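You operate a simulated robot arm through the tools that you are given. There is no shell and no other tool.

Carry out the task below with a simulated robot arm. There is one attempt and no reset: what you move stays moved.

## Task
Clip the yellow cup on the shuttle, give it 3 doses of salt and press the powder flat.
Fine: end with the PUSH lever up and the cup under it; spill none; leave the other cups.

Only the result counts: the job must be done as asked and must still hold three seconds after the hand-in. Knocking over, shifting, dropping, spilling or breaking anything else fails it.

## Robot
A 6-joint arm with a two-finger gripper, fixed in place. Base frame: the origin is on the floor under the middle of its stand, x ahead of it, y to its left, z up; the work surface is at about z = 87.2. Units: cm, degrees, N and s.
With the tool pointing down near the work surface it reaches from about 38 to 86 cm from the base axis. Its first joint turns from -166.0 to 166.0 degrees. Payload 2.45 kg.
The TCP is the grasp point between the finger pads, 2 cm short of the fingertips. In the tool frame z runs along the fingers and y along their closing line. The gripper opens to 14 cm; its body begins 16.8 cm behind the TCP.
Orientation is that of the tool frame in the base frame, as a unit quaternion [w, x, y, z]. With the fingers straight down and closing along the base's y, the tool's x points along the base's -x, its y along +y and its z along -z.

## Interface
- The arm moves only by the tool jog_arm. Its argument "plan" is a list of rows, each a list of 7 numbers: the shift along the tool's x, y, z in units of 25 mm (1.0 is 25 mm), then the turn, a rotation vector about the tool's x, y, z in units of 6 degrees (1.0 is 6 degrees), then the closure, from 0 (fully open) to 1 (shut). In form: [[x, y, z, rx, ry, rz, fingers], ...]. A call has 1 to 20 rows; each row shifts and turns the commanded pose from where the row before left it, along the tool's axes as they then stand. A call with a number of a shift or a turn outside -1 to 1 is refused whole. A row lasts 0.2 s, in which the tool goes at most 5 cm and 8.6 degrees; a call with a longer step from one row to the next is refused whole, and so is a gripper value outside its range. Where a pose cannot be reached the arm comes as near as it can. A force on the tool above 60 N (or 10 N above the force at the start of the call, whichever is more), or a blocked arm, ends the call early, and 0.2 s more pass. Each finger travels about 4.5 cm/s and halts on what it meets, pressing with about 38 N; the grip force reading is that of the motor and also rises with nothing between the fingers. The clock runs only during rows and for 0.2 s after the last one: add rows that do not move to give the fingers time. The reply holds the time, the measured pose of the TCP, the force on the tool along the base axes, the opening and the grip force, in the units named above and with some noise, with the torque about the TCP (base axes, N m) and any sound that the robot's microphone picked up, and new pictures: "show" is both (left out), scene, wrist or none.
- Cameras (640 x 400 px; columns grow to the right, rows downward): "scene" is fixed at [4.92, 49.96, 144.71]; the picture's right is [-0.55, -0.84, 0.00], its down [-0.36, 0.24, -0.90] and it looks along [0.75, -0.49, -0.43] (base axes); focal length 264 px, centre (320, 200). "wrist" rides on the gripper at [7.8, 1.1, -20.9] in the tool frame; the picture's right is [-0.14, 0.99, 0.00], its down [-0.92, -0.13, -0.37] and it looks along [-0.37, -0.05, 0.93] (tool axes); focal length 280 px, centre (320, 200). There is no depth. A picture from a camera that has moved, and an enlarged one, comes with that camera's place and axes in the base frame and with its lens.
- move_column(by): moves the trunk up (or, below 0, down) by that many cm; the arm rides with it, the base frame stays. It gives what a move gives, with no picture.
- close_up(camera, box): a new picture of the part [left, top, right, bottom] of that camera's present view, enlarged. It takes no simulated time.
- hand_in(): hands the job in; it is judged then, once.

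Nothing tells you positions but the pictures and the camera data. Unless the task says otherwise, let go and move clear before handing in.

The tools are called by a JSON object that holds its "name" and its "arguments". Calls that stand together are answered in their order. jog_arm: Moves the arm, as the interface text tells. Its arguments: {"type":"object","properties":{"plan":{"type":"array","items":{"type":"array","items":{"type":"number"}}},"show":{"type":"string","enum":["both","scene","wrist","none"]}},"required":["plan"]} The other tools are called the same way: move_column (by) moves the trunk up or down; close_up (camera, box) takes an enlarged picture of a part of a camera's view; hand_in () hands the job in.

At the start:

```text
t: 0.0
eef_pos: [59.42, -3.66, 140.76]
orientation: [-0.001, 0.0, 1.0, 0.0]
force: [0.4, -0.4, 0.2]
ft_torque: [-0.01, 0.0, -0.04]
grip_width: 13.96
gripper_force: 0.1
trunk travel left (down, up): [-15.0, 8.0]
```

scene: 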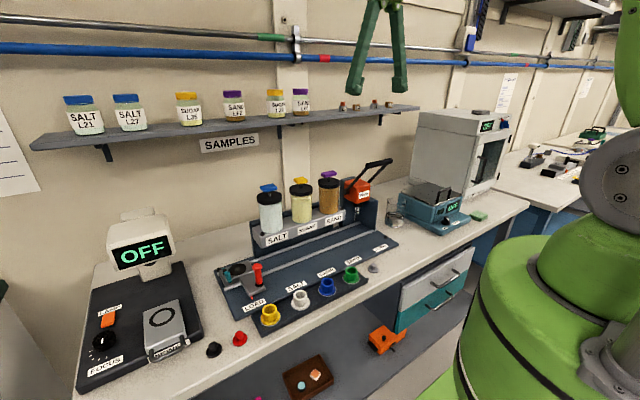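
wrist: 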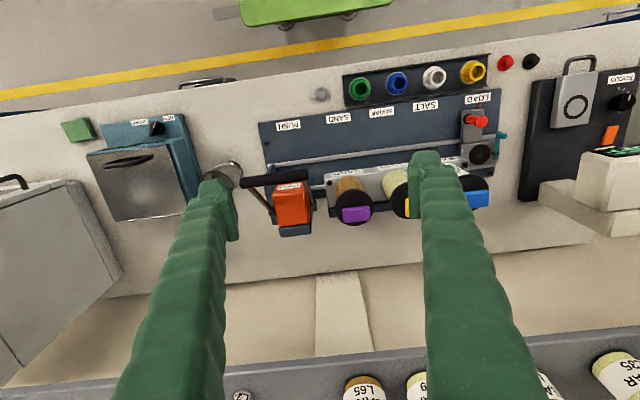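

I see a bench with a rail station: a shuttle at the LOAD end, three dispensers (SALT, SUGAR, SAND) and an orange PUSH press, with four coloured cups in a holder in front. I'll take enlarged views first to work out how it all functions.

{"name": "close_up", "arguments": {"camera": "scene", "box": [200, 150, 420, 340]}}

{"name": "close_up", "arguments": {"camera": "scene", "box": [205, 240, 305, 330]}}

{"name": "close_up", "arguments": {"camera": "wrist", "box": [240, 40, 540, 230]}}

{"name": "close_up", "arguments": {"camera": "scene", "box": [240, 150, 400, 250]}}

```text
2.11 times, centred on (310, 245) of scene
camera zoom: at [4.92, 49.96, 144.71], right [-0.55, -0.84, 0.0], down [-0.36, 0.24, -0.9], along [0.75, -0.49, -0.43], focal length 557 px, centre (341, 105)
```

zoom: 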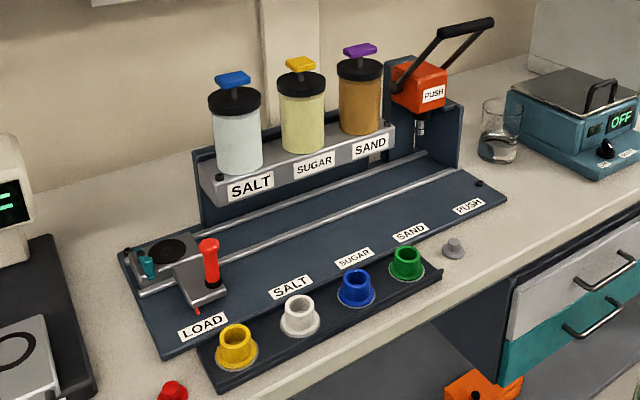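

```text
4.44 times, centred on (255, 285) of scene
camera zoom: at [4.92, 49.96, 144.71], right [-0.55, -0.84, 0.0], down [-0.36, 0.24, -0.9], along [0.75, -0.49, -0.43], focal length 1175 px, centre (609, -178)
```

zoom: 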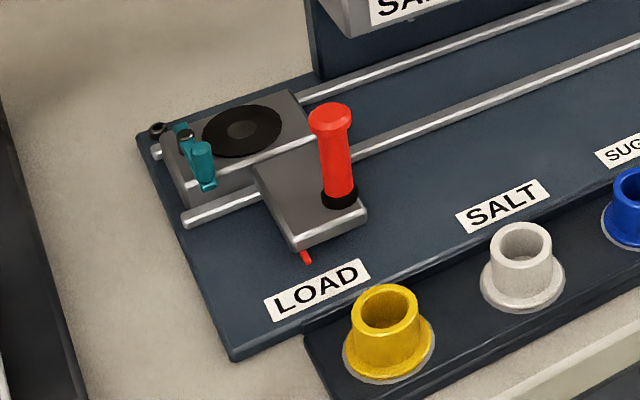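

```text
2.11 times, centred on (390, 135) of wrist
camera zoom: at [51.43, -2.76, 161.64], right [0.14, 0.99, 0.0], down [0.92, -0.13, 0.37], along [0.37, -0.05, -0.93], focal length 590 px, centre (173, 337)
```

zoom: 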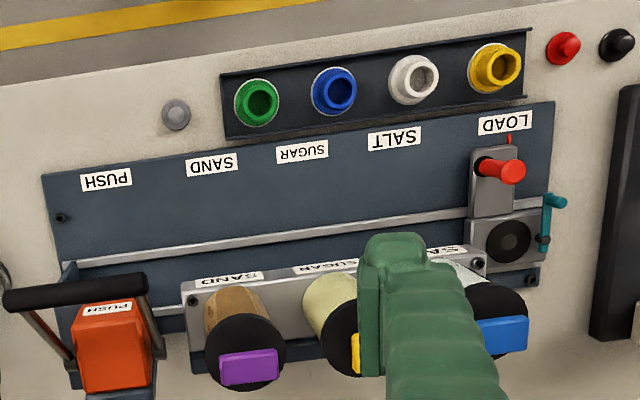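

```text
4.00 times, centred on (320, 200) of scene
camera zoom: at [4.92, 49.96, 144.71], right [-0.55, -0.84, 0.0], down [-0.36, 0.24, -0.9], along [0.75, -0.49, -0.43], focal length 1058 px, centre (320, 200)
```

zoom: 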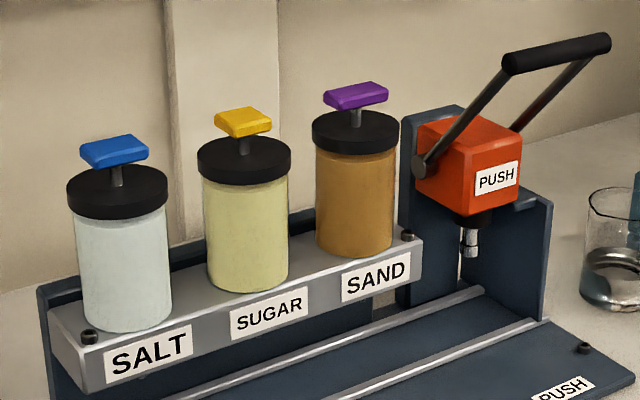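

The rail plate runs along y: LOAD is at about y=35, SALT at 23 and PUSH at -12. The yellow cup is near (53, 34) and the shuttle socket near (73.5, 36). I'll move over that area for a closer wrist view of the shuttle, the teal clip and the cup.

{"name": "jog_arm", "arguments": {"plan": [[0, 1, 0.4, 0, 0, 0, 0], [0, 1, 0.5, 0, 0, 0, 0], [0, 1, 0.5, 0, 0, 0, 0], [0, 1, 0.5, 0, 0, 0, 0], [0, 1, 0.5, 0, 0, 0, 0], [0, 1, 0.5, 0, 0, 0, 0], [0, 1, 0.5, 0, 0, 0, 0], [0, 1, 0.5, 0, 0, 0, 0], [0, 1, 0.5, 0, 0, 0, 0], [0, 1, 0.5, 0, 0, 0, 0], [0, 1, 0.5, 0, 0, 0, 0], [0, 1, 0.5, 0, 0, 0, 0], [0, 1, 0.5, 0, 0, 0, 0], [0, 1, 0.5, 0, 0, 0, 0], [0, 1, 0.5, 0, 0, 0, 0], [0, 0.5, 0, 0, 0, 0, 0], [0, 0, 0, 0, 0, 0, 0]]}}

```text
t: 3.6
eef_pos: [59.28, 34.88, 122.15]
orientation: [0.0, -0.001, 1.0, 0.0]
force: [0.1, 0.0, 0.2]
ft_torque: [0.02, -0.01, 0.01]
grip_width: 13.98
gripper_force: 0.2
trunk travel left (down, up): [-15.0, 8.0]
camera wrist: at [51.36, 35.94, 143.11], right [0.14, 0.99, 0.0], down [0.92, -0.13, 0.37], along [0.37, -0.05, -0.93], focal length 280 px, centre (320, 200)
```

scene: 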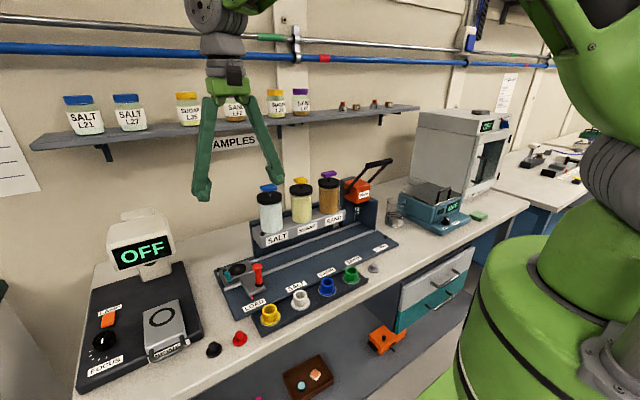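
wrist: 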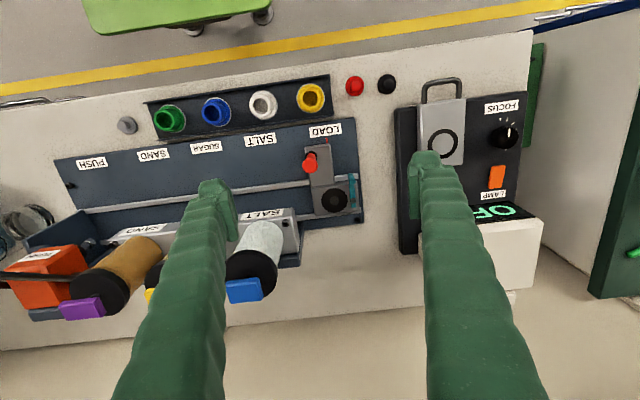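

{"name": "close_up", "arguments": {"camera": "wrist", "box": [270, 70, 430, 230]}}

{"name": "close_up", "arguments": {"camera": "wrist", "box": [290, 130, 370, 220]}}

{"name": "close_up", "arguments": {"camera": "scene", "box": [212, 250, 272, 300]}}

```text
2.50 times, centred on (350, 150) of wrist
camera zoom: at [51.36, 35.94, 143.11], right [0.14, 0.99, 0.0], down [0.92, -0.13, 0.37], along [0.37, -0.05, -0.93], focal length 701 px, centre (245, 325)
```

zoom: 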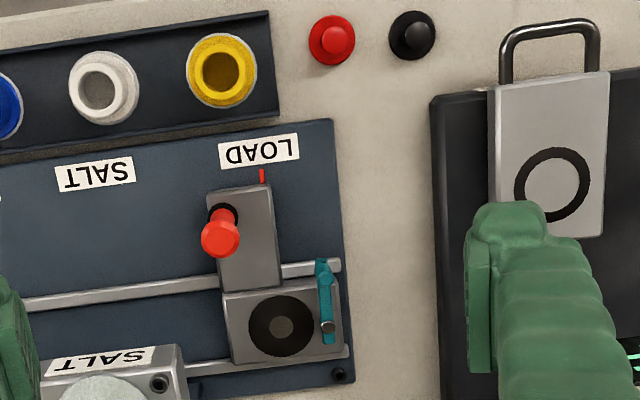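

```text
4.44 times, centred on (330, 175) of wrist
camera zoom: at [51.36, 35.94, 143.11], right [0.14, 0.99, 0.0], down [0.92, -0.13, 0.37], along [0.37, -0.05, -0.93], focal length 1246 px, centre (276, 311)
```

zoom: 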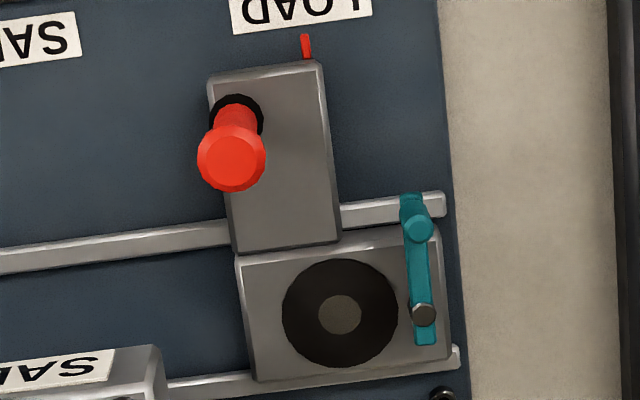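

```text
8.00 times, centred on (242, 275) of scene
camera zoom: at [4.92, 49.96, 144.71], right [-0.55, -0.84, 0.0], down [-0.36, 0.24, -0.9], along [0.75, -0.49, -0.43], focal length 2116 px, centre (944, -400)
```

zoom: 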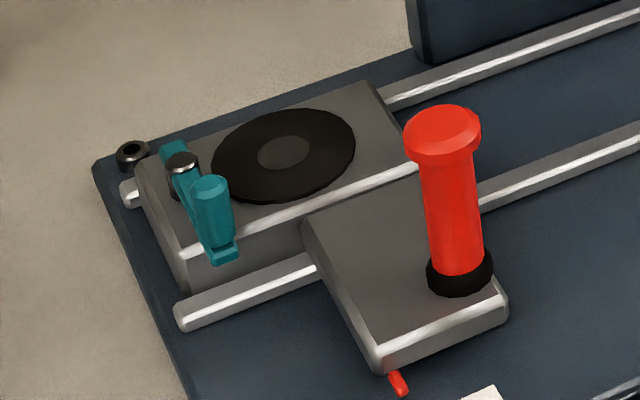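

{"name": "close_up", "arguments": {"camera": "scene", "box": [245, 285, 325, 335]}}

{"name": "close_up", "arguments": {"camera": "wrist", "box": [230, 70, 350, 145]}}

{"name": "close_up", "arguments": {"camera": "scene", "box": [180, 60, 300, 210]}}

{"name": "close_up", "arguments": {"camera": "scene", "box": [335, 150, 405, 220]}}

```text
8.00 times, centred on (285, 310) of scene
camera zoom: at [4.92, 49.96, 144.71], right [-0.55, -0.84, 0.0], down [-0.36, 0.24, -0.9], along [0.75, -0.49, -0.43], focal length 2116 px, centre (600, -680)
```

zoom: 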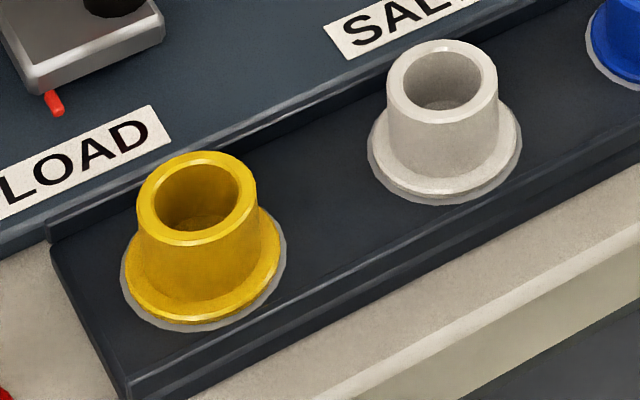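

```text
5.33 times, centred on (290, 108) of wrist
camera zoom: at [51.36, 35.94, 143.11], right [0.14, 0.99, 0.0], down [0.92, -0.13, 0.37], along [0.37, -0.05, -0.93], focal length 1495 px, centre (480, 693)
```

zoom: 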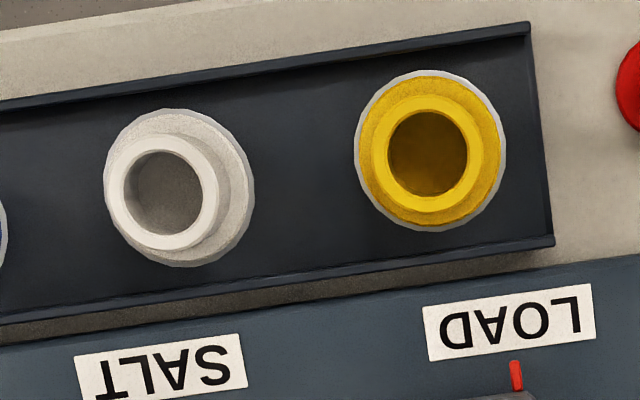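

```text
2.67 times, centred on (240, 135) of scene
camera zoom: at [4.92, 49.96, 144.71], right [-0.55, -0.84, 0.0], down [-0.36, 0.24, -0.9], along [0.75, -0.49, -0.43], focal length 705 px, centre (533, 373)
```

zoom: 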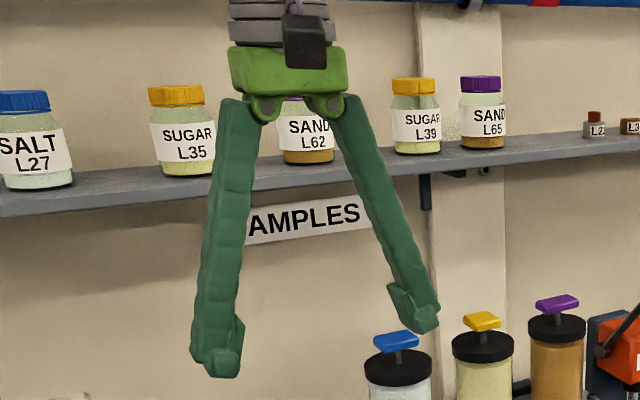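

```text
5.71 times, centred on (370, 185) of scene
camera zoom: at [4.92, 49.96, 144.71], right [-0.55, -0.84, 0.0], down [-0.36, 0.24, -0.9], along [0.75, -0.49, -0.43], focal length 1511 px, centre (34, 286)
```

zoom: 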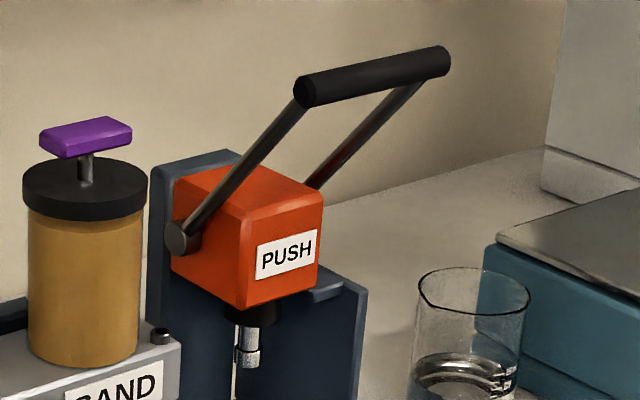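

The clip is a teal arm on a vertical pivot at about (73.4, 39.7), with a knob at (68.6, 39.6). It should swing toward -y over the flange of the cup. I'll turn the gripper 90° so it closes along x, which keeps it clear of the clip and the neighbouring cups, and hover over the yellow cup.

{"name": "jog_arm", "arguments": {"plan": [[0.83, -0.12, 0.4, 0, 0, 0, 0.2], [0.83, -0.12, 0.4, 0, 0, 0, 0.4], [0.83, -0.12, 0.4, 0, 0, 0, 0.55], [0, 0, 0.3, 0, 0, 1, 0.55], [0, 0, 0.3, 0, 0, 1, 0.55], [0, 0, 0.3, 0, 0, 1, 0.55], [0, 0, 0.3, 0, 0, 1, 0.55], [0, 0, 0.3, 0, 0, 1, 0.55], [0, 0, 0.3, 0, 0, 1, 0.55], [0, 0, 0.3, 0, 0, 1, 0.55], [0, 0, 0.3, 0, 0, 1, 0.55], [0, 0, 0.3, 0, 0, 1, 0.55], [0, 0, 0.3, 0, 0, 1, 0.55], [0, 0, 0.3, 0, 0, 1, 0.55], [0, 0, 0.3, 0, 0, 1, 0.55], [0, 0, 0.3, 0, 0, 1, 0.55], [0, 0, 0.3, 0, 0, 1, 0.55], [0, 0, 0.3, 0, 0, 1, 0.55], [0, 0, 0, 0, 0, 0, 0.55], [0, 0, 0, 0, 0, 0, 0.55]]}}

```text
t: 7.8
eef_pos: [53.12, 34.04, 108.07]
orientation: [0.0, 0.707, 0.707, 0.0]
force: [0.1, 0.0, -0.8]
ft_torque: [-0.02, 0.01, 0.0]
grip_width: 6.33
gripper_force: 0.0
trunk travel left (down, up): [-15.0, 8.0]
camera wrist: at [54.02, 41.82, 128.91], right [0.99, -0.14, 0.0], down [-0.13, -0.92, 0.37], along [-0.05, -0.37, -0.93], focal length 280 px, centre (320, 200)
```

scene: 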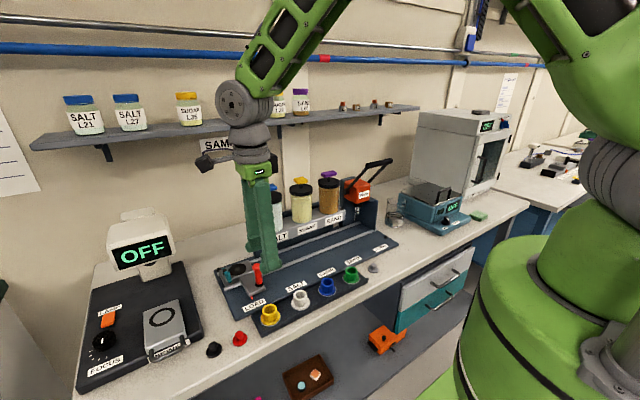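
wrist: 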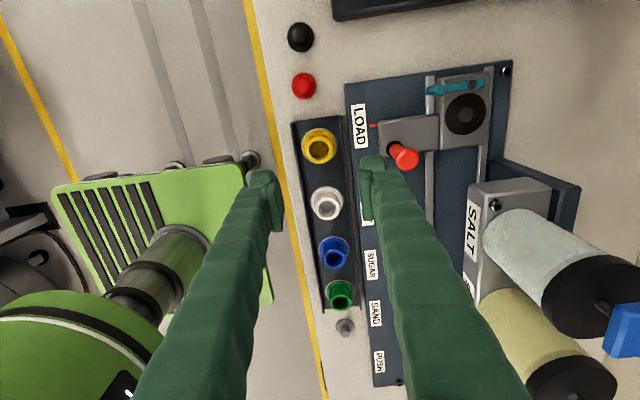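

{"name": "close_up", "arguments": {"camera": "wrist", "box": [280, 110, 376, 170]}}

{"name": "close_up", "arguments": {"camera": "wrist", "box": [360, 60, 520, 180]}}

```text
6.67 times, centred on (328, 140) of wrist
camera zoom: at [54.02, 41.82, 128.91], right [0.99, -0.14, 0.0], down [-0.13, -0.92, 0.37], along [-0.05, -0.37, -0.93], focal length 1869 px, centre (267, 600)
```

zoom: 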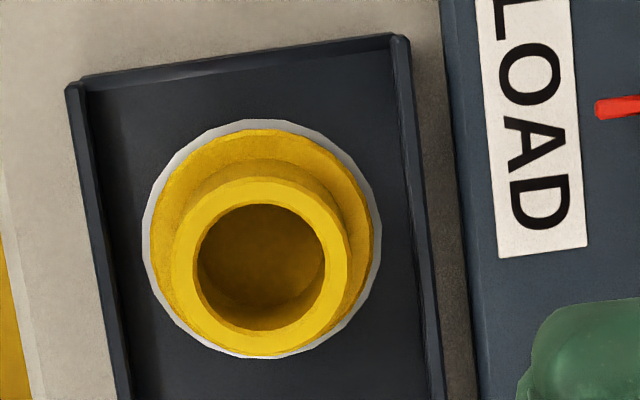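

```text
3.33 times, centred on (440, 120) of wrist
camera zoom: at [54.02, 41.82, 128.91], right [0.99, -0.14, 0.0], down [-0.13, -0.92, 0.37], along [-0.05, -0.37, -0.93], focal length 935 px, centre (-80, 467)
```

zoom: 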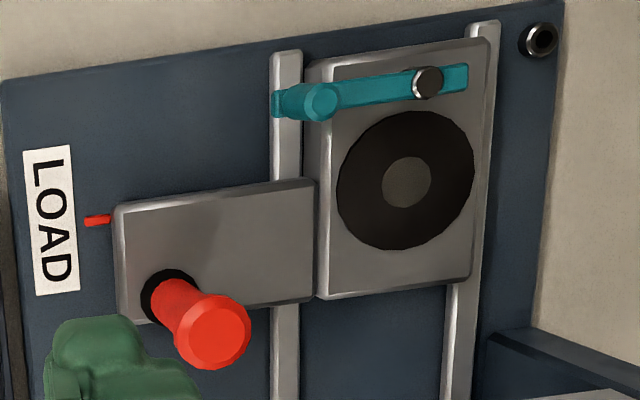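

{"name": "jog_arm", "arguments": {"plan": [[-0.056, -0.08, 1, 0, 0, 0, 0.55], [0, 0, 1, 0, 0, 0, 0.55], [0, 0, 1, 0, 0, 0, 0.55], [0, 0, 1, 0, 0, 0, 0.55], [0, 0, 1, 0, 0, 0, 0.55], [0, 0, 0.6, 0, 0, 0, 0.55], [0, 0, 0, 0, 0, 0, 0.55]]}}

{"name": "close_up", "arguments": {"camera": "scene", "box": [225, 265, 325, 335]}}

{"name": "close_up", "arguments": {"camera": "wrist", "box": [220, 60, 420, 220]}}

```text
t: 9.4
eef_pos: [52.89, 33.89, 93.91]
orientation: [0.0, 0.707, 0.708, -0.001]
force: [-0.4, 0.0, -0.9]
ft_torque: [-0.01, 0.0, 0.03]
grip_width: 6.29
gripper_force: 0.1
trunk travel left (down, up): [-15.0, 8.0]
camera wrist: at [53.84, 41.72, 114.87], right [0.99, -0.14, 0.0], down [-0.13, -0.92, 0.37], along [-0.05, -0.36, -0.93], focal length 280 px, centre (320, 200)
```

scene: 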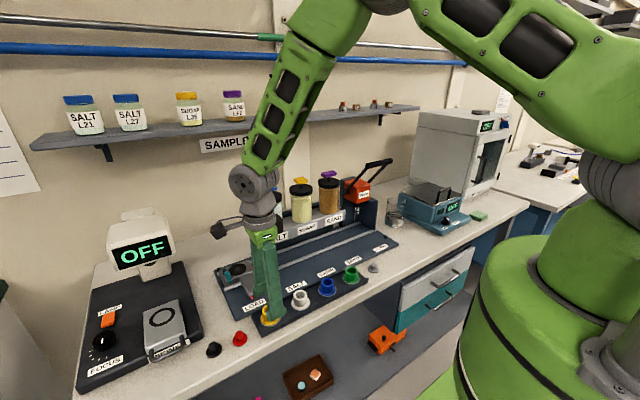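
wrist: 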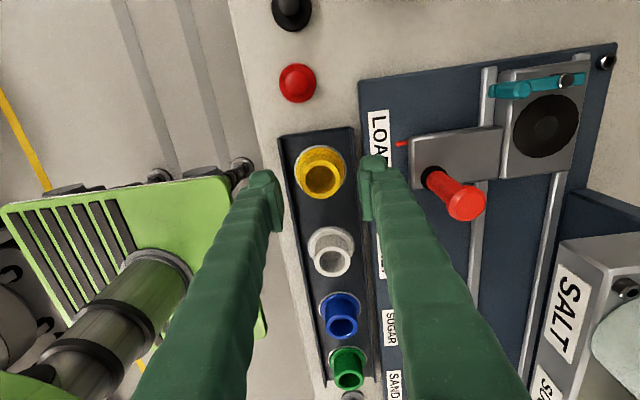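

```text
5.71 times, centred on (275, 300) of scene
camera zoom: at [4.92, 49.96, 144.71], right [-0.55, -0.84, 0.0], down [-0.36, 0.24, -0.9], along [0.75, -0.49, -0.43], focal length 1511 px, centre (577, -371)
```

zoom: 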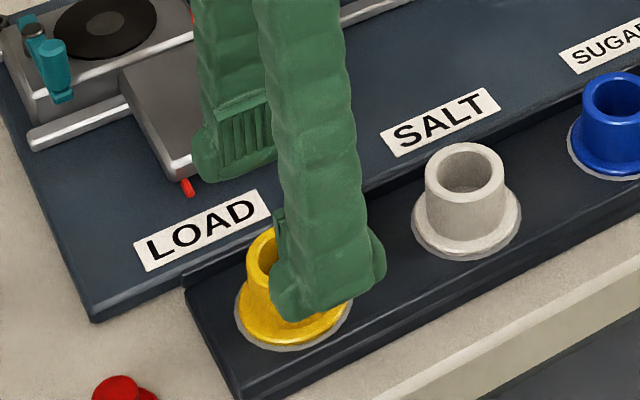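

```text
2.50 times, centred on (320, 140) of wrist
camera zoom: at [53.84, 41.72, 114.87], right [0.99, -0.14, 0.0], down [-0.13, -0.92, 0.37], along [-0.05, -0.36, -0.93], focal length 701 px, centre (320, 350)
```

zoom: 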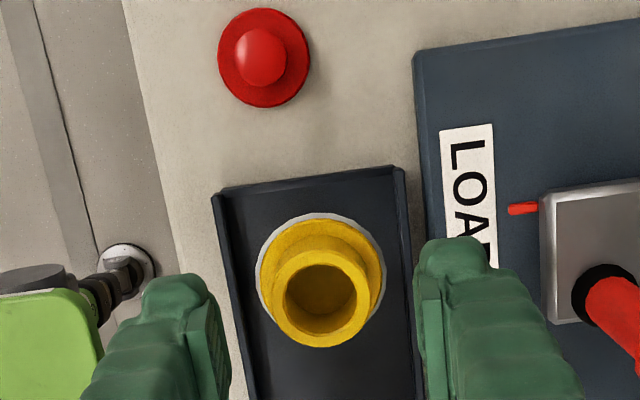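

The fingers straddle the yellow cup and are centred on it. I'll descend the last 3.3 cm and close gently.

{"name": "jog_arm", "arguments": {"plan": [[0, 0, 0.5, 0, 0, 0, 0.55], [0, 0, 0.5, 0, 0, 0, 0.55], [0, 0, 0.32, 0, 0, 0, 0.55], [0, 0, 0, 0, 0, 0, 0.55], [0, 0, 0, 0, 0, 0, 0.62], [0, 0, 0, 0, 0, 0, 0.68], [0, 0, 0, 0, 0, 0, 0.74], [0, 0, 0, 0, 0, 0, 0.8], [0, 0, 0, 0, 0, 0, 0.8], [0, 0, 0, 0, 0, 0, 0.8]]}}

{"name": "close_up", "arguments": {"camera": "scene", "box": [225, 265, 325, 335]}}

{"name": "close_up", "arguments": {"camera": "wrist", "box": [220, 60, 420, 220]}}

```text
t: 11.6
eef_pos: [52.78, 33.82, 90.76]
orientation: [0.0, 0.707, 0.707, 0.0]
force: [-0.7, -0.9, 0.1]
ft_torque: [0.03, 0.02, 0.02]
grip_width: 3.66
gripper_force: 38.2
trunk travel left (down, up): [-15.0, 8.0]
camera wrist: at [53.82, 41.7, 111.57], right [0.99, -0.14, 0.0], down [-0.13, -0.92, 0.37], along [-0.05, -0.36, -0.93], focal length 280 px, centre (320, 200)
```

scene: 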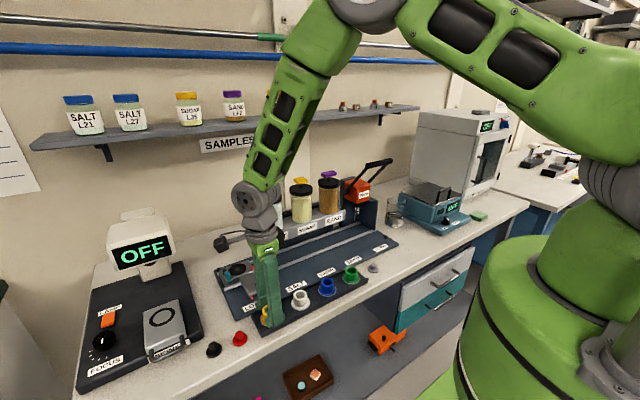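
wrist: 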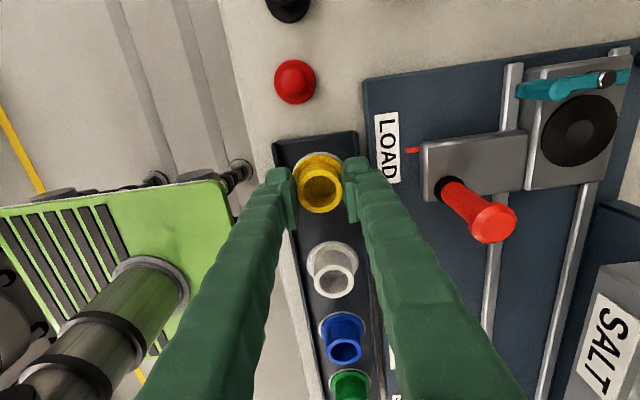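

```text
5.71 times, centred on (275, 300) of scene
camera zoom: at [4.92, 49.96, 144.71], right [-0.55, -0.84, 0.0], down [-0.36, 0.24, -0.9], along [0.75, -0.49, -0.43], focal length 1511 px, centre (577, -371)
```

zoom: 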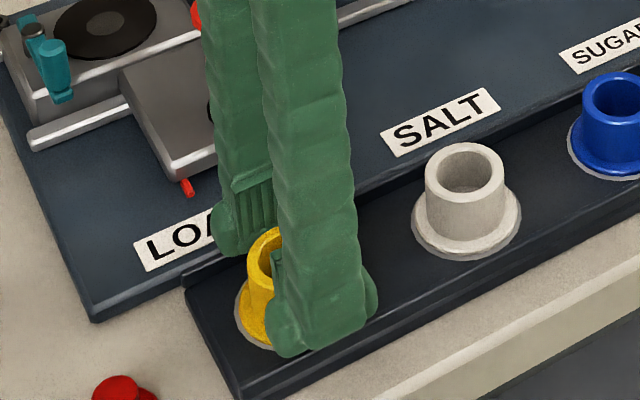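

```text
2.50 times, centred on (320, 140) of wrist
camera zoom: at [53.82, 41.7, 111.57], right [0.99, -0.14, 0.0], down [-0.13, -0.92, 0.37], along [-0.05, -0.36, -0.93], focal length 701 px, centre (320, 350)
```

zoom: 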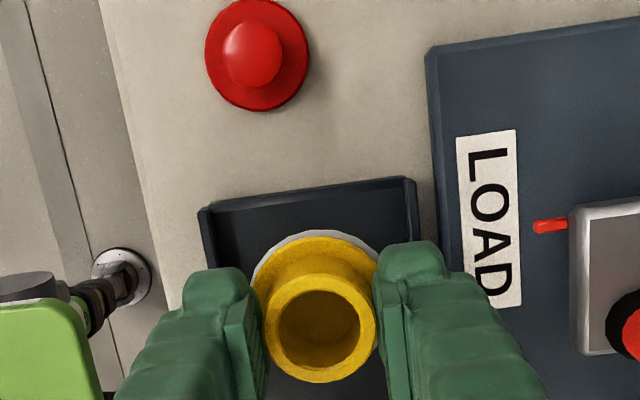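

The cup is gripped at 3.66 cm. I'll lift it and carry it over the shuttle socket, staying above the red handle.

{"name": "jog_arm", "arguments": {"plan": [[0, 0, -0.3, 0, 0, 0, 0.8], [0, 0, -0.8, 0, 0, 0, 0.8], [0, 0, -1, 0, 0, 0, 0.8], [0, 0, -1, 0, 0, 0, 0.8], [0, 0, -1, 0, 0, 0, 0.8], [0, 0, -1, 0, 0, 0, 0.8], [0.08, 0.8, -0.3, 0, 0, 0, 0.8], [0.08, 0.85, 0, 0, 0, 0, 0.8], [0.08, 0.85, 0, 0, 0, 0, 0.8], [0.08, 0.85, 0, 0, 0, 0, 0.8], [0.08, 0.85, 0, 0, 0, 0, 0.8], [0.08, 0.85, 0, 0, 0, 0, 0.8], [0.08, 0.85, 0, 0, 0, 0, 0.8], [0.08, 0.85, 0, 0, 0, 0, 0.8], [0.08, 0.8, 0, 0, 0, 0, 0.8], [0.08, 0.7, 0, 0, 0, 0, 0.8], [0, 0, 0, 0, 0, 0, 0.8], [0, 0, 0, 0, 0, 0, 0.8]]}}

{"name": "close_up", "arguments": {"camera": "wrist", "box": [220, 60, 420, 220]}}

{"name": "close_up", "arguments": {"camera": "scene", "box": [195, 215, 315, 315]}}

```text
t: 15.4
eef_pos: [73.55, 35.97, 104.25]
orientation: [-0.001, 0.707, 0.708, 0.0]
force: [-0.2, 0.0, -0.7]
ft_torque: [0.0, 0.0, 0.02]
grip_width: 3.65
gripper_force: 38.0
trunk travel left (down, up): [-15.0, 8.0]
camera wrist: at [74.43, 43.76, 125.09], right [0.99, -0.14, 0.0], down [-0.13, -0.92, 0.37], along [-0.05, -0.37, -0.93], focal length 280 px, centre (320, 200)
```

scene: 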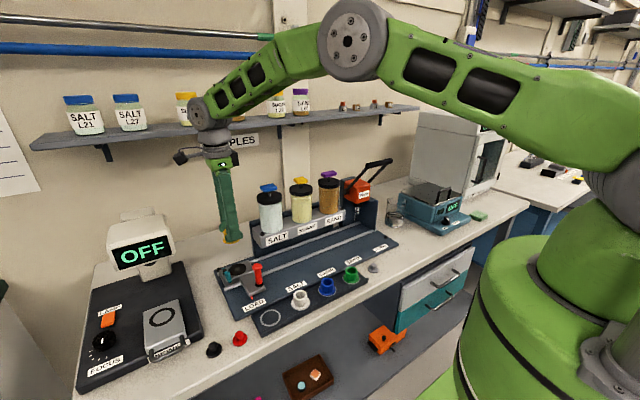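
wrist: 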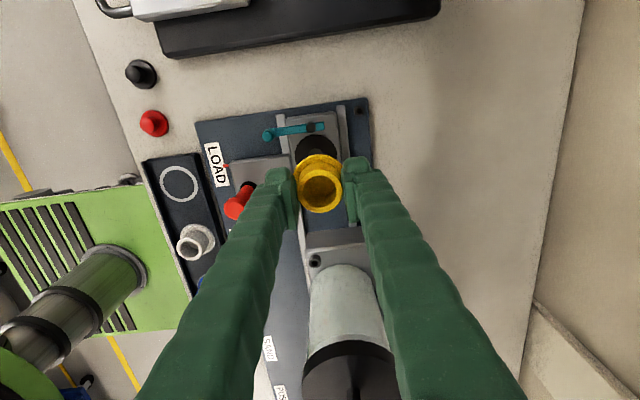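

```text
2.50 times, centred on (320, 140) of wrist
camera zoom: at [74.43, 43.76, 125.09], right [0.99, -0.14, 0.0], down [-0.13, -0.92, 0.37], along [-0.05, -0.37, -0.93], focal length 701 px, centre (320, 350)
```

zoom: 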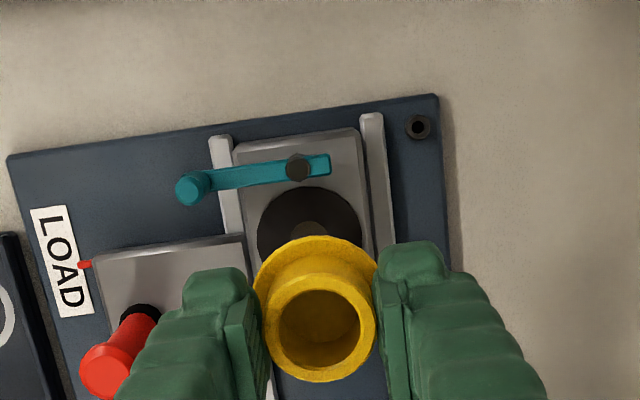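

```text
4.00 times, centred on (255, 265) of scene
camera zoom: at [4.92, 49.96, 144.71], right [-0.55, -0.84, 0.0], down [-0.36, 0.24, -0.9], along [0.75, -0.49, -0.43], focal length 1058 px, centre (580, -60)
```

zoom: 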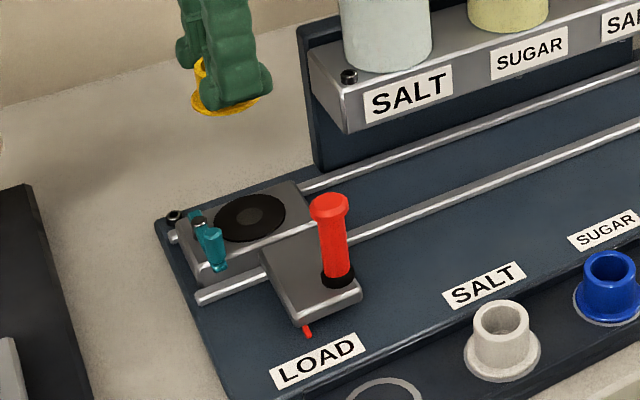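

{"name": "jog_arm", "arguments": {"plan": [[-0.14, -0.24, 0.7, 0, 0, 0, 0.8], [0, 0, 1, 0, 0, 0, 0.8], [0, 0, 1, 0, 0, 0, 0.8], [0, 0, 1, 0, 0, 0, 0.8], [0, 0, 0, 0, 0, 0, 0.8], [0, 0, 0, 0, 0, 0, 0.8]]}}

{"name": "close_up", "arguments": {"camera": "wrist", "box": [220, 60, 420, 220]}}

{"name": "close_up", "arguments": {"camera": "scene", "box": [205, 235, 285, 295]}}

```text
t: 16.8
eef_pos: [72.99, 35.66, 94.79]
orientation: [0.0, 0.706, 0.708, 0.0]
force: [0.3, 0.4, -0.8]
ft_torque: [-0.01, -0.04, 0.07]
grip_width: 3.66
gripper_force: 37.6
trunk travel left (down, up): [-15.0, 8.0]
camera wrist: at [73.8, 43.39, 115.77], right [0.99, -0.14, 0.0], down [-0.13, -0.92, 0.37], along [-0.05, -0.36, -0.93], focal length 280 px, centre (320, 200)
```

scene: 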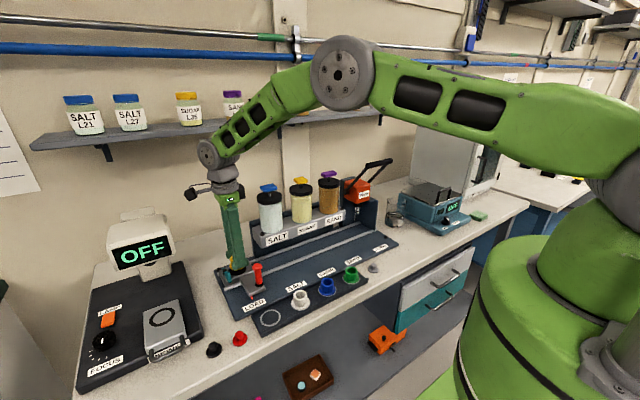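
wrist: 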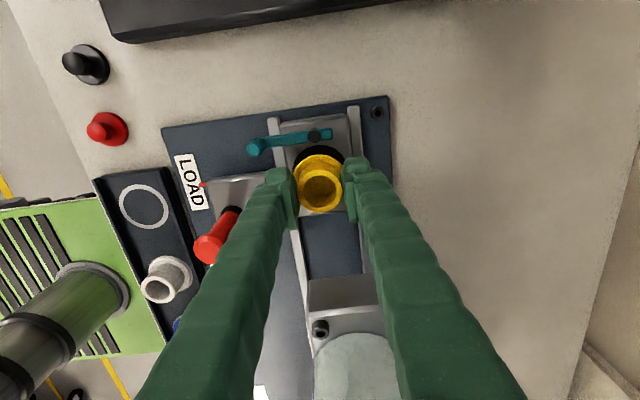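

```text
2.50 times, centred on (320, 140) of wrist
camera zoom: at [73.8, 43.39, 115.77], right [0.99, -0.14, 0.0], down [-0.13, -0.92, 0.37], along [-0.05, -0.36, -0.93], focal length 701 px, centre (320, 350)
```

zoom: 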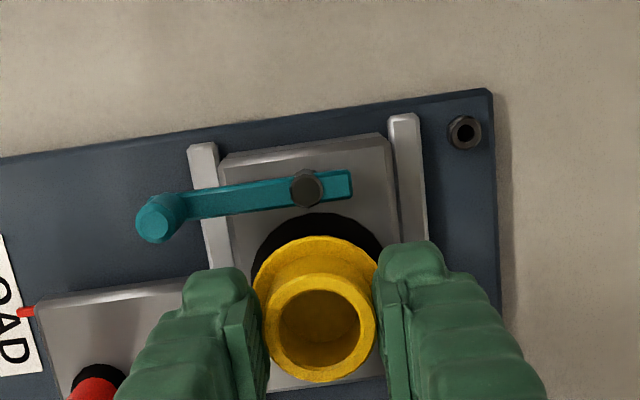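

```text
6.67 times, centred on (245, 265) of scene
camera zoom: at [4.92, 49.96, 144.71], right [-0.55, -0.84, 0.0], down [-0.36, 0.24, -0.9], along [0.75, -0.49, -0.43], focal length 1763 px, centre (820, -233)
```

zoom: 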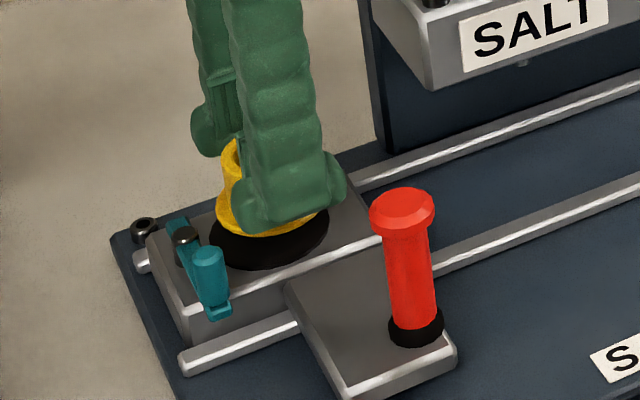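

The cup sits almost over the black pad. I'll make a small correction, then lower in small steps while watching the force.

{"name": "jog_arm", "arguments": {"plan": [[0.1, -0.04, 0, 0, 0, 0, 0.8], [0, 0, 0.2, 0, 0, 0, 0.8], [0, 0, 0.2, 0, 0, 0, 0.8], [0, 0, 0, 0, 0, 0, 0.8], [0, 0, 0, 0, 0, 0, 0.8]]}}

{"name": "close_up", "arguments": {"camera": "wrist", "box": [240, 110, 400, 210]}}

{"name": "close_up", "arguments": {"camera": "scene", "box": [215, 250, 279, 290]}}

```text
t: 18.0
eef_pos: [72.92, 35.77, 93.98]
orientation: [0.0, 0.707, 0.707, 0.001]
force: [-0.8, -0.1, 1.0]
ft_torque: [-0.01, 0.01, -0.01]
grip_width: 3.63
gripper_force: 37.9
trunk travel left (down, up): [-15.0, 8.0]
camera wrist: at [73.73, 43.61, 114.83], right [0.99, -0.14, 0.0], down [-0.13, -0.92, 0.37], along [-0.05, -0.37, -0.93], focal length 280 px, centre (320, 200)
```

scene: 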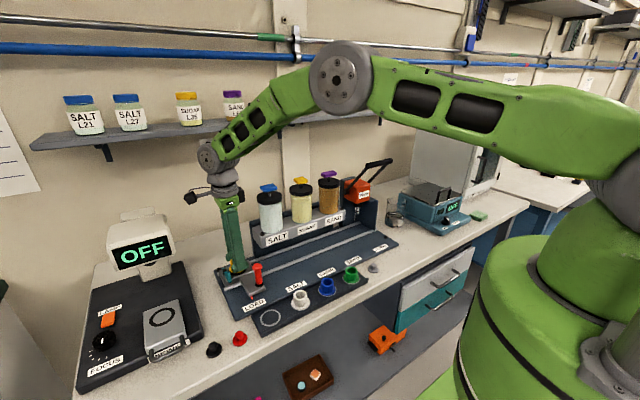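
wrist: 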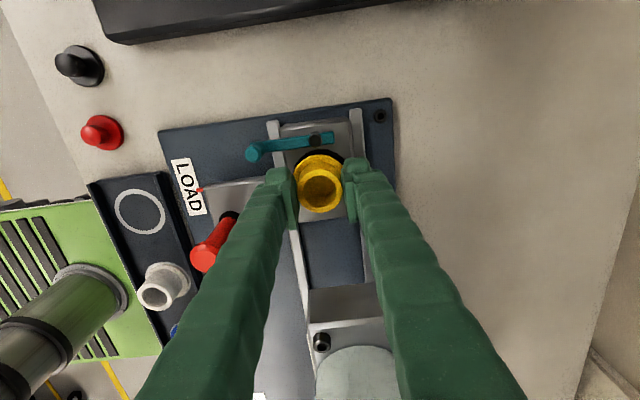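

```text
4.00 times, centred on (320, 160) of wrist
camera zoom: at [73.73, 43.61, 114.83], right [0.99, -0.14, 0.0], down [-0.13, -0.92, 0.37], along [-0.05, -0.37, -0.93], focal length 1122 px, centre (320, 360)
```

zoom: 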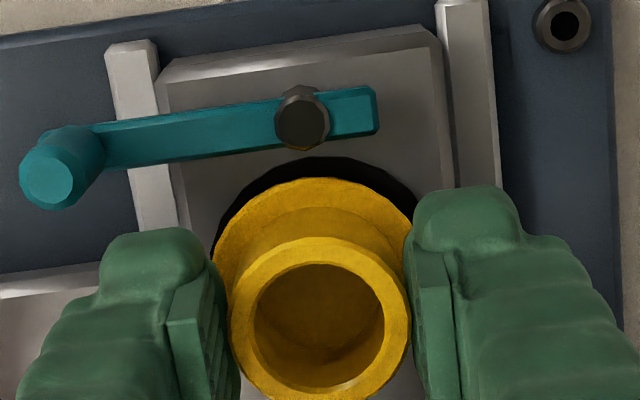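

```text
10.00 times, centred on (247, 270) of scene
camera zoom: at [4.92, 49.96, 144.71], right [-0.55, -0.84, 0.0], down [-0.36, 0.24, -0.9], along [0.75, -0.49, -0.43], focal length 2645 px, centre (1050, -500)
```

zoom: 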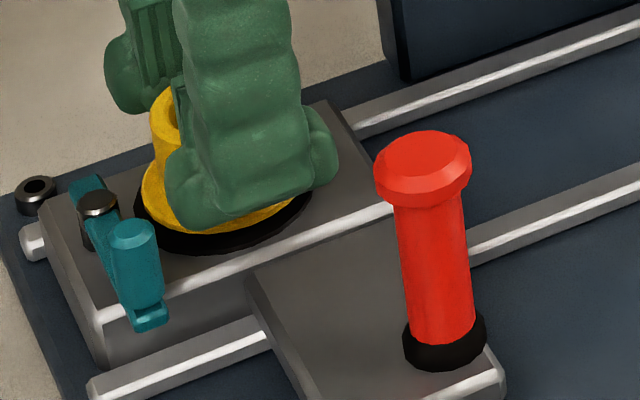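

{"name": "jog_arm", "arguments": {"plan": [[0, 0, 0.12, 0, 0, 0, 0.8], [0, 0, 0.1, 0, 0, 0, 0.8], [0, 0, 0, 0, 0, 0, 0.8]], "show": "none"}}

{"name": "close_up", "arguments": {"camera": "scene", "box": [215, 250, 279, 290]}}

```text
t: 18.8
eef_pos: [72.83, 35.89, 93.44]
orientation: [0.0, 0.706, 0.708, 0.001]
force: [3.5, 1.1, 7.4]
ft_torque: [0.02, 0.0, -0.01]
grip_width: 3.66
gripper_force: 38.4
trunk travel left (down, up): [-15.0, 8.0]
```

```text
10.00 times, centred on (247, 270) of scene
camera zoom: at [4.92, 49.96, 144.71], right [-0.55, -0.84, 0.0], down [-0.36, 0.24, -0.9], along [0.75, -0.49, -0.43], focal length 2645 px, centre (1050, -500)
```

zoom: 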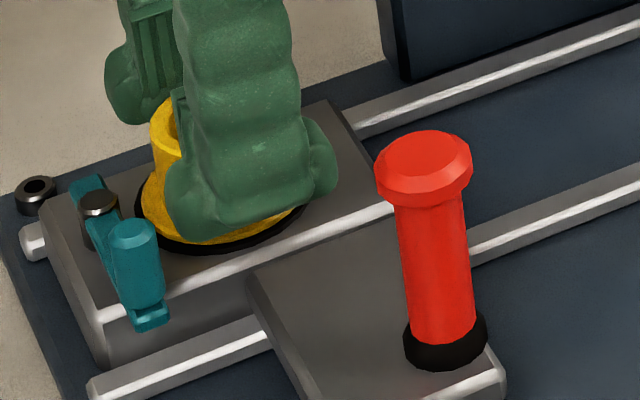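

{"name": "close_up", "arguments": {"camera": "wrist", "box": [240, 110, 400, 210]}}

{"name": "close_up", "arguments": {"camera": "scene", "box": [222, 258, 254, 278]}}

```text
4.00 times, centred on (320, 160) of wrist
camera zoom: at [73.78, 43.62, 114.38], right [0.99, -0.14, 0.0], down [-0.13, -0.92, 0.37], along [-0.05, -0.36, -0.93], focal length 1122 px, centre (320, 360)
```

zoom: 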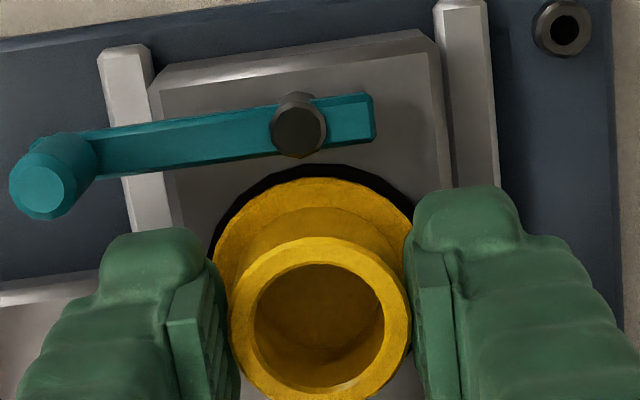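

```text
16.00 times, centred on (238, 268) of scene
camera zoom: at [4.92, 49.96, 144.71], right [-0.55, -0.84, 0.0], down [-0.36, 0.24, -0.9], along [0.75, -0.49, -0.43], focal length 4232 px, centre (1632, -888)
```

zoom: 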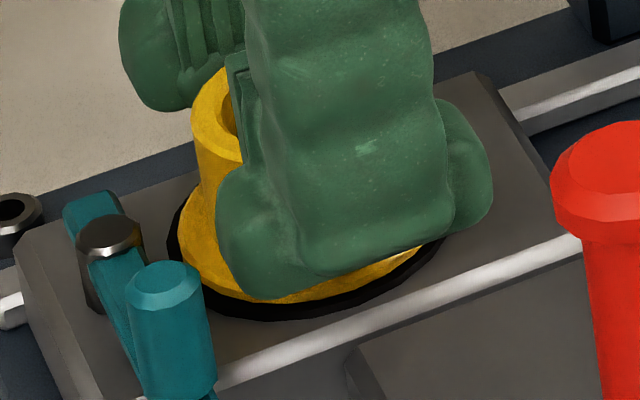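

{"name": "jog_arm", "arguments": {"plan": [[0, 0, 0.05, 0, 0, 0, 0.8], [0, 0, 0, 0, 0, 0, 0.8], [0, 0, 0, 0, 0, 0, 0.8]], "show": "none"}}

{"name": "close_up", "arguments": {"camera": "scene", "box": [222, 258, 254, 278]}}

```text
t: 19.6
eef_pos: [73.03, 35.93, 93.43]
orientation: [0.001, 0.706, 0.708, 0.002]
force: [6.9, 1.1, 20.9]
ft_torque: [0.03, 0.03, 0.05]
grip_width: 3.63
gripper_force: 38.2
trunk travel left (down, up): [-15.0, 8.0]
```

```text
16.00 times, centred on (238, 268) of scene
camera zoom: at [4.92, 49.96, 144.71], right [-0.55, -0.84, 0.0], down [-0.36, 0.24, -0.9], along [0.75, -0.49, -0.43], focal length 4232 px, centre (1632, -888)
```

zoom: 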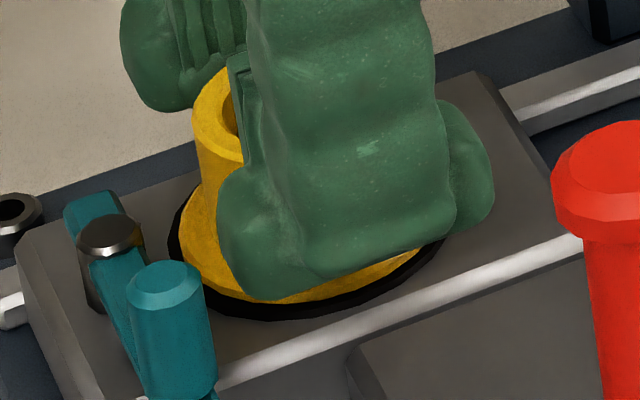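

The cup has bottomed on the pad and looks concentric with it. I'll ease off the down-force, release slowly and check the seating.

{"name": "jog_arm", "arguments": {"plan": [[0, 0, -0.06, 0, 0, 0, 0.8], [0, 0, 0, 0, 0, 0, 0.72], [0, 0, 0, 0, 0, 0, 0.68], [0, 0, 0, 0, 0, 0, 0.64], [0, 0, 0, 0, 0, 0, 0.6], [0, 0, 0, 0, 0, 0, 0.6]]}}

{"name": "close_up", "arguments": {"camera": "wrist", "box": [240, 110, 400, 210]}}

{"name": "close_up", "arguments": {"camera": "scene", "box": [222, 258, 254, 278]}}

```text
t: 21.0
eef_pos: [72.8, 35.91, 93.31]
orientation: [-0.001, 0.706, 0.708, 0.001]
force: [-1.2, -0.7, -0.1]
ft_torque: [0.04, 0.03, 0.01]
grip_width: 5.6
gripper_force: 0.2
trunk travel left (down, up): [-15.0, 8.0]
camera wrist: at [73.72, 43.62, 114.3], right [0.99, -0.14, 0.0], down [-0.13, -0.92, 0.37], along [-0.05, -0.37, -0.93], focal length 280 px, centre (320, 200)
```

scene: 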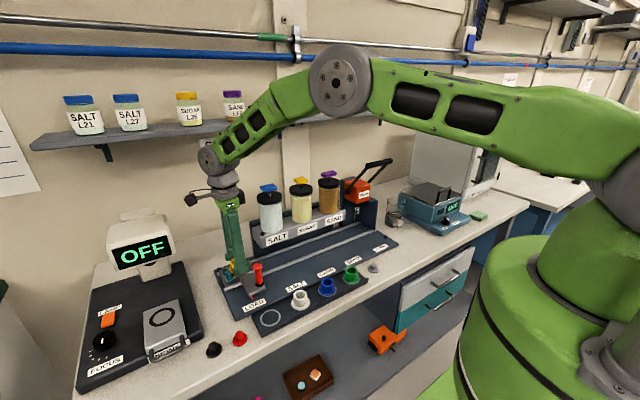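
wrist: 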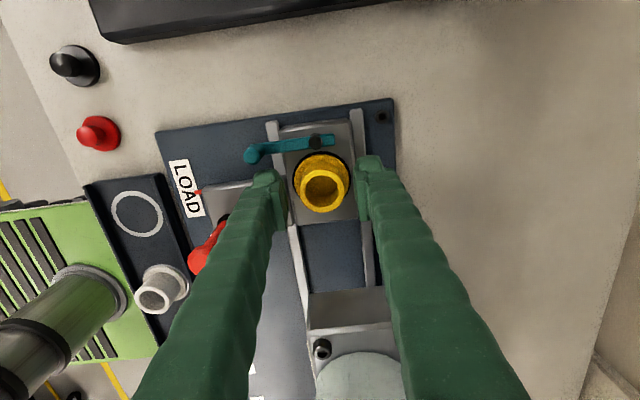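

```text
4.00 times, centred on (320, 160) of wrist
camera zoom: at [73.72, 43.62, 114.3], right [0.99, -0.14, 0.0], down [-0.13, -0.92, 0.37], along [-0.05, -0.37, -0.93], focal length 1122 px, centre (320, 360)
```

zoom: 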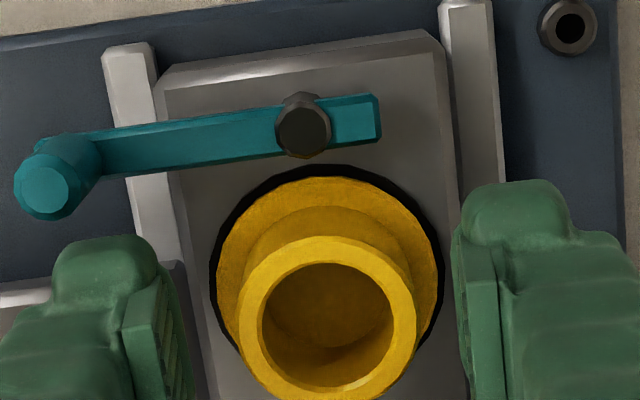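

```text
16.00 times, centred on (238, 268) of scene
camera zoom: at [4.92, 49.96, 144.71], right [-0.55, -0.84, 0.0], down [-0.36, 0.24, -0.9], along [0.75, -0.49, -0.43], focal length 4232 px, centre (1632, -888)
```

zoom: 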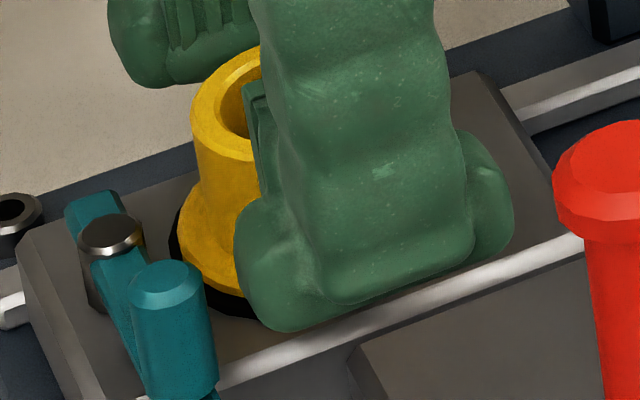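

The cup is seated and concentric. I'll lift off and turn the gripper back to closing along y, so I can straddle the clip's knob with the camera kept away from the lamp.

{"name": "jog_arm", "arguments": {"plan": [[0, 0, -0.5, 0, 0, 0, 0.6], [0, 0, -1, 0, 0, 0, 0.6], [0, 0, -1, 0, 0, 0, 0.6], [0, 0, -1, 0, 0, 0, 0.6], [0, 0, -0.5, 0, 0, -1, 0.6], [0, 0, 0, 0, 0, -1, 0.65], [0, 0, 0, 0, 0, -1, 0.7], [0, 0, 0, 0, 0, -1, 0.75], [0, 0, 0, 0, 0, -1, 0.78], [0, 0, 0, 0, 0, -1, 0.78], [0, 0, 0, 0, 0, -1, 0.78], [0, 0, 0, 0, 0, -1, 0.78], [0, 0, 0, 0, 0, -1, 0.78], [0, 0, 0, 0, 0, -1, 0.78], [0, 0, 0, 0, 0, -1, 0.78], [0, 0, 0, 0, 0, -1, 0.78], [0, 0, 0, 0, 0, -1, 0.78], [0, 0, 0, 0, 0, -1, 0.78], [0, 0, 0, 0, 0, -1, 0.78], [0, 0, 0, 0, 0, 0, 0.78]]}}

{"name": "close_up", "arguments": {"camera": "wrist", "box": [240, 90, 400, 190]}}

{"name": "close_up", "arguments": {"camera": "scene", "box": [215, 250, 279, 290]}}

```text
t: 25.2
eef_pos: [72.85, 35.92, 103.43]
orientation: [0.0, -0.001, 1.0, 0.0]
force: [0.3, 0.4, 0.7]
ft_torque: [-0.04, 0.0, -0.03]
grip_width: 3.08
gripper_force: 0.0
trunk travel left (down, up): [-15.0, 8.0]
camera wrist: at [64.83, 36.86, 124.32], right [0.14, 0.99, 0.0], down [0.92, -0.13, 0.37], along [0.37, -0.05, -0.93], focal length 280 px, centre (320, 200)
```

scene: 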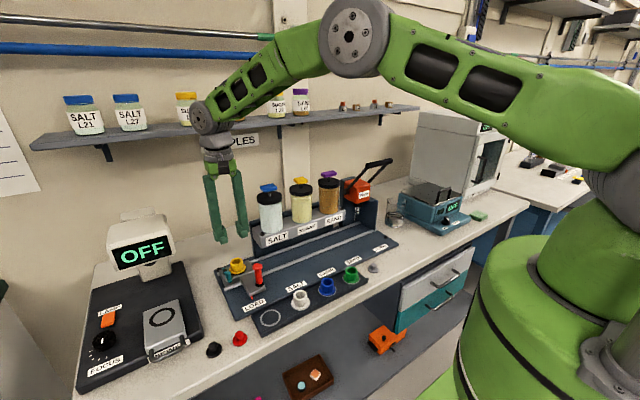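
wrist: 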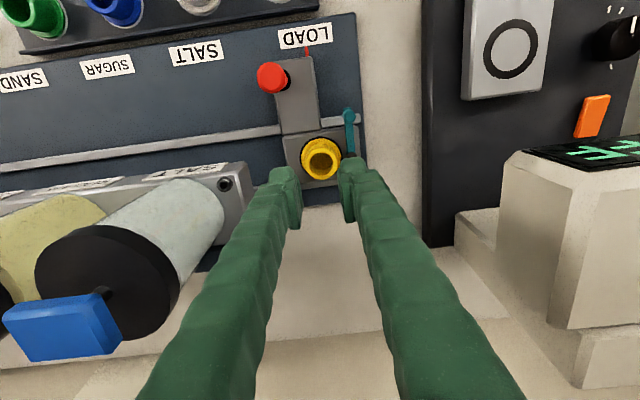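

```text
4.00 times, centred on (320, 140) of wrist
camera zoom: at [64.83, 36.86, 124.32], right [0.14, 0.99, 0.0], down [0.92, -0.13, 0.37], along [0.37, -0.05, -0.93], focal length 1122 px, centre (320, 440)
```

zoom: 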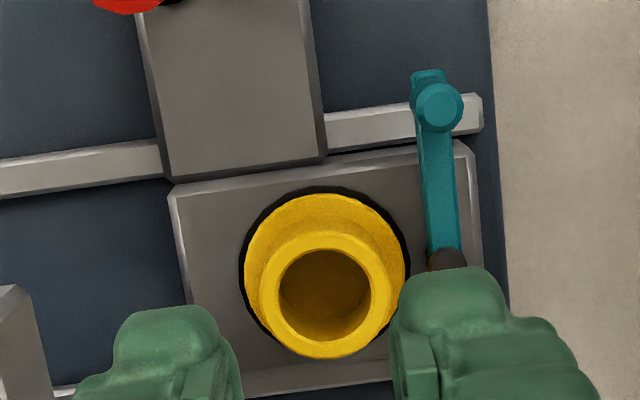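

```text
10.00 times, centred on (247, 270) of scene
camera zoom: at [4.92, 49.96, 144.71], right [-0.55, -0.84, 0.0], down [-0.36, 0.24, -0.9], along [0.75, -0.49, -0.43], focal length 2645 px, centre (1050, -500)
```

zoom: 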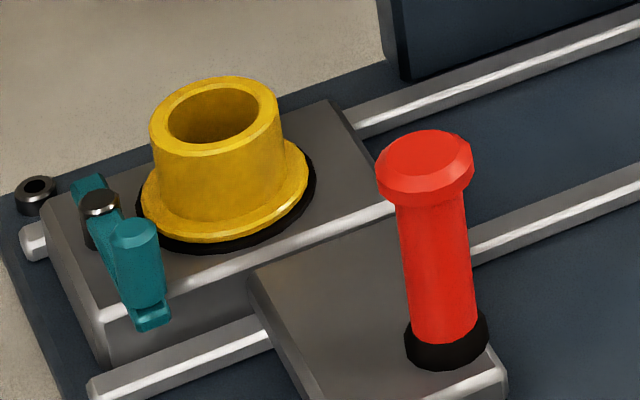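

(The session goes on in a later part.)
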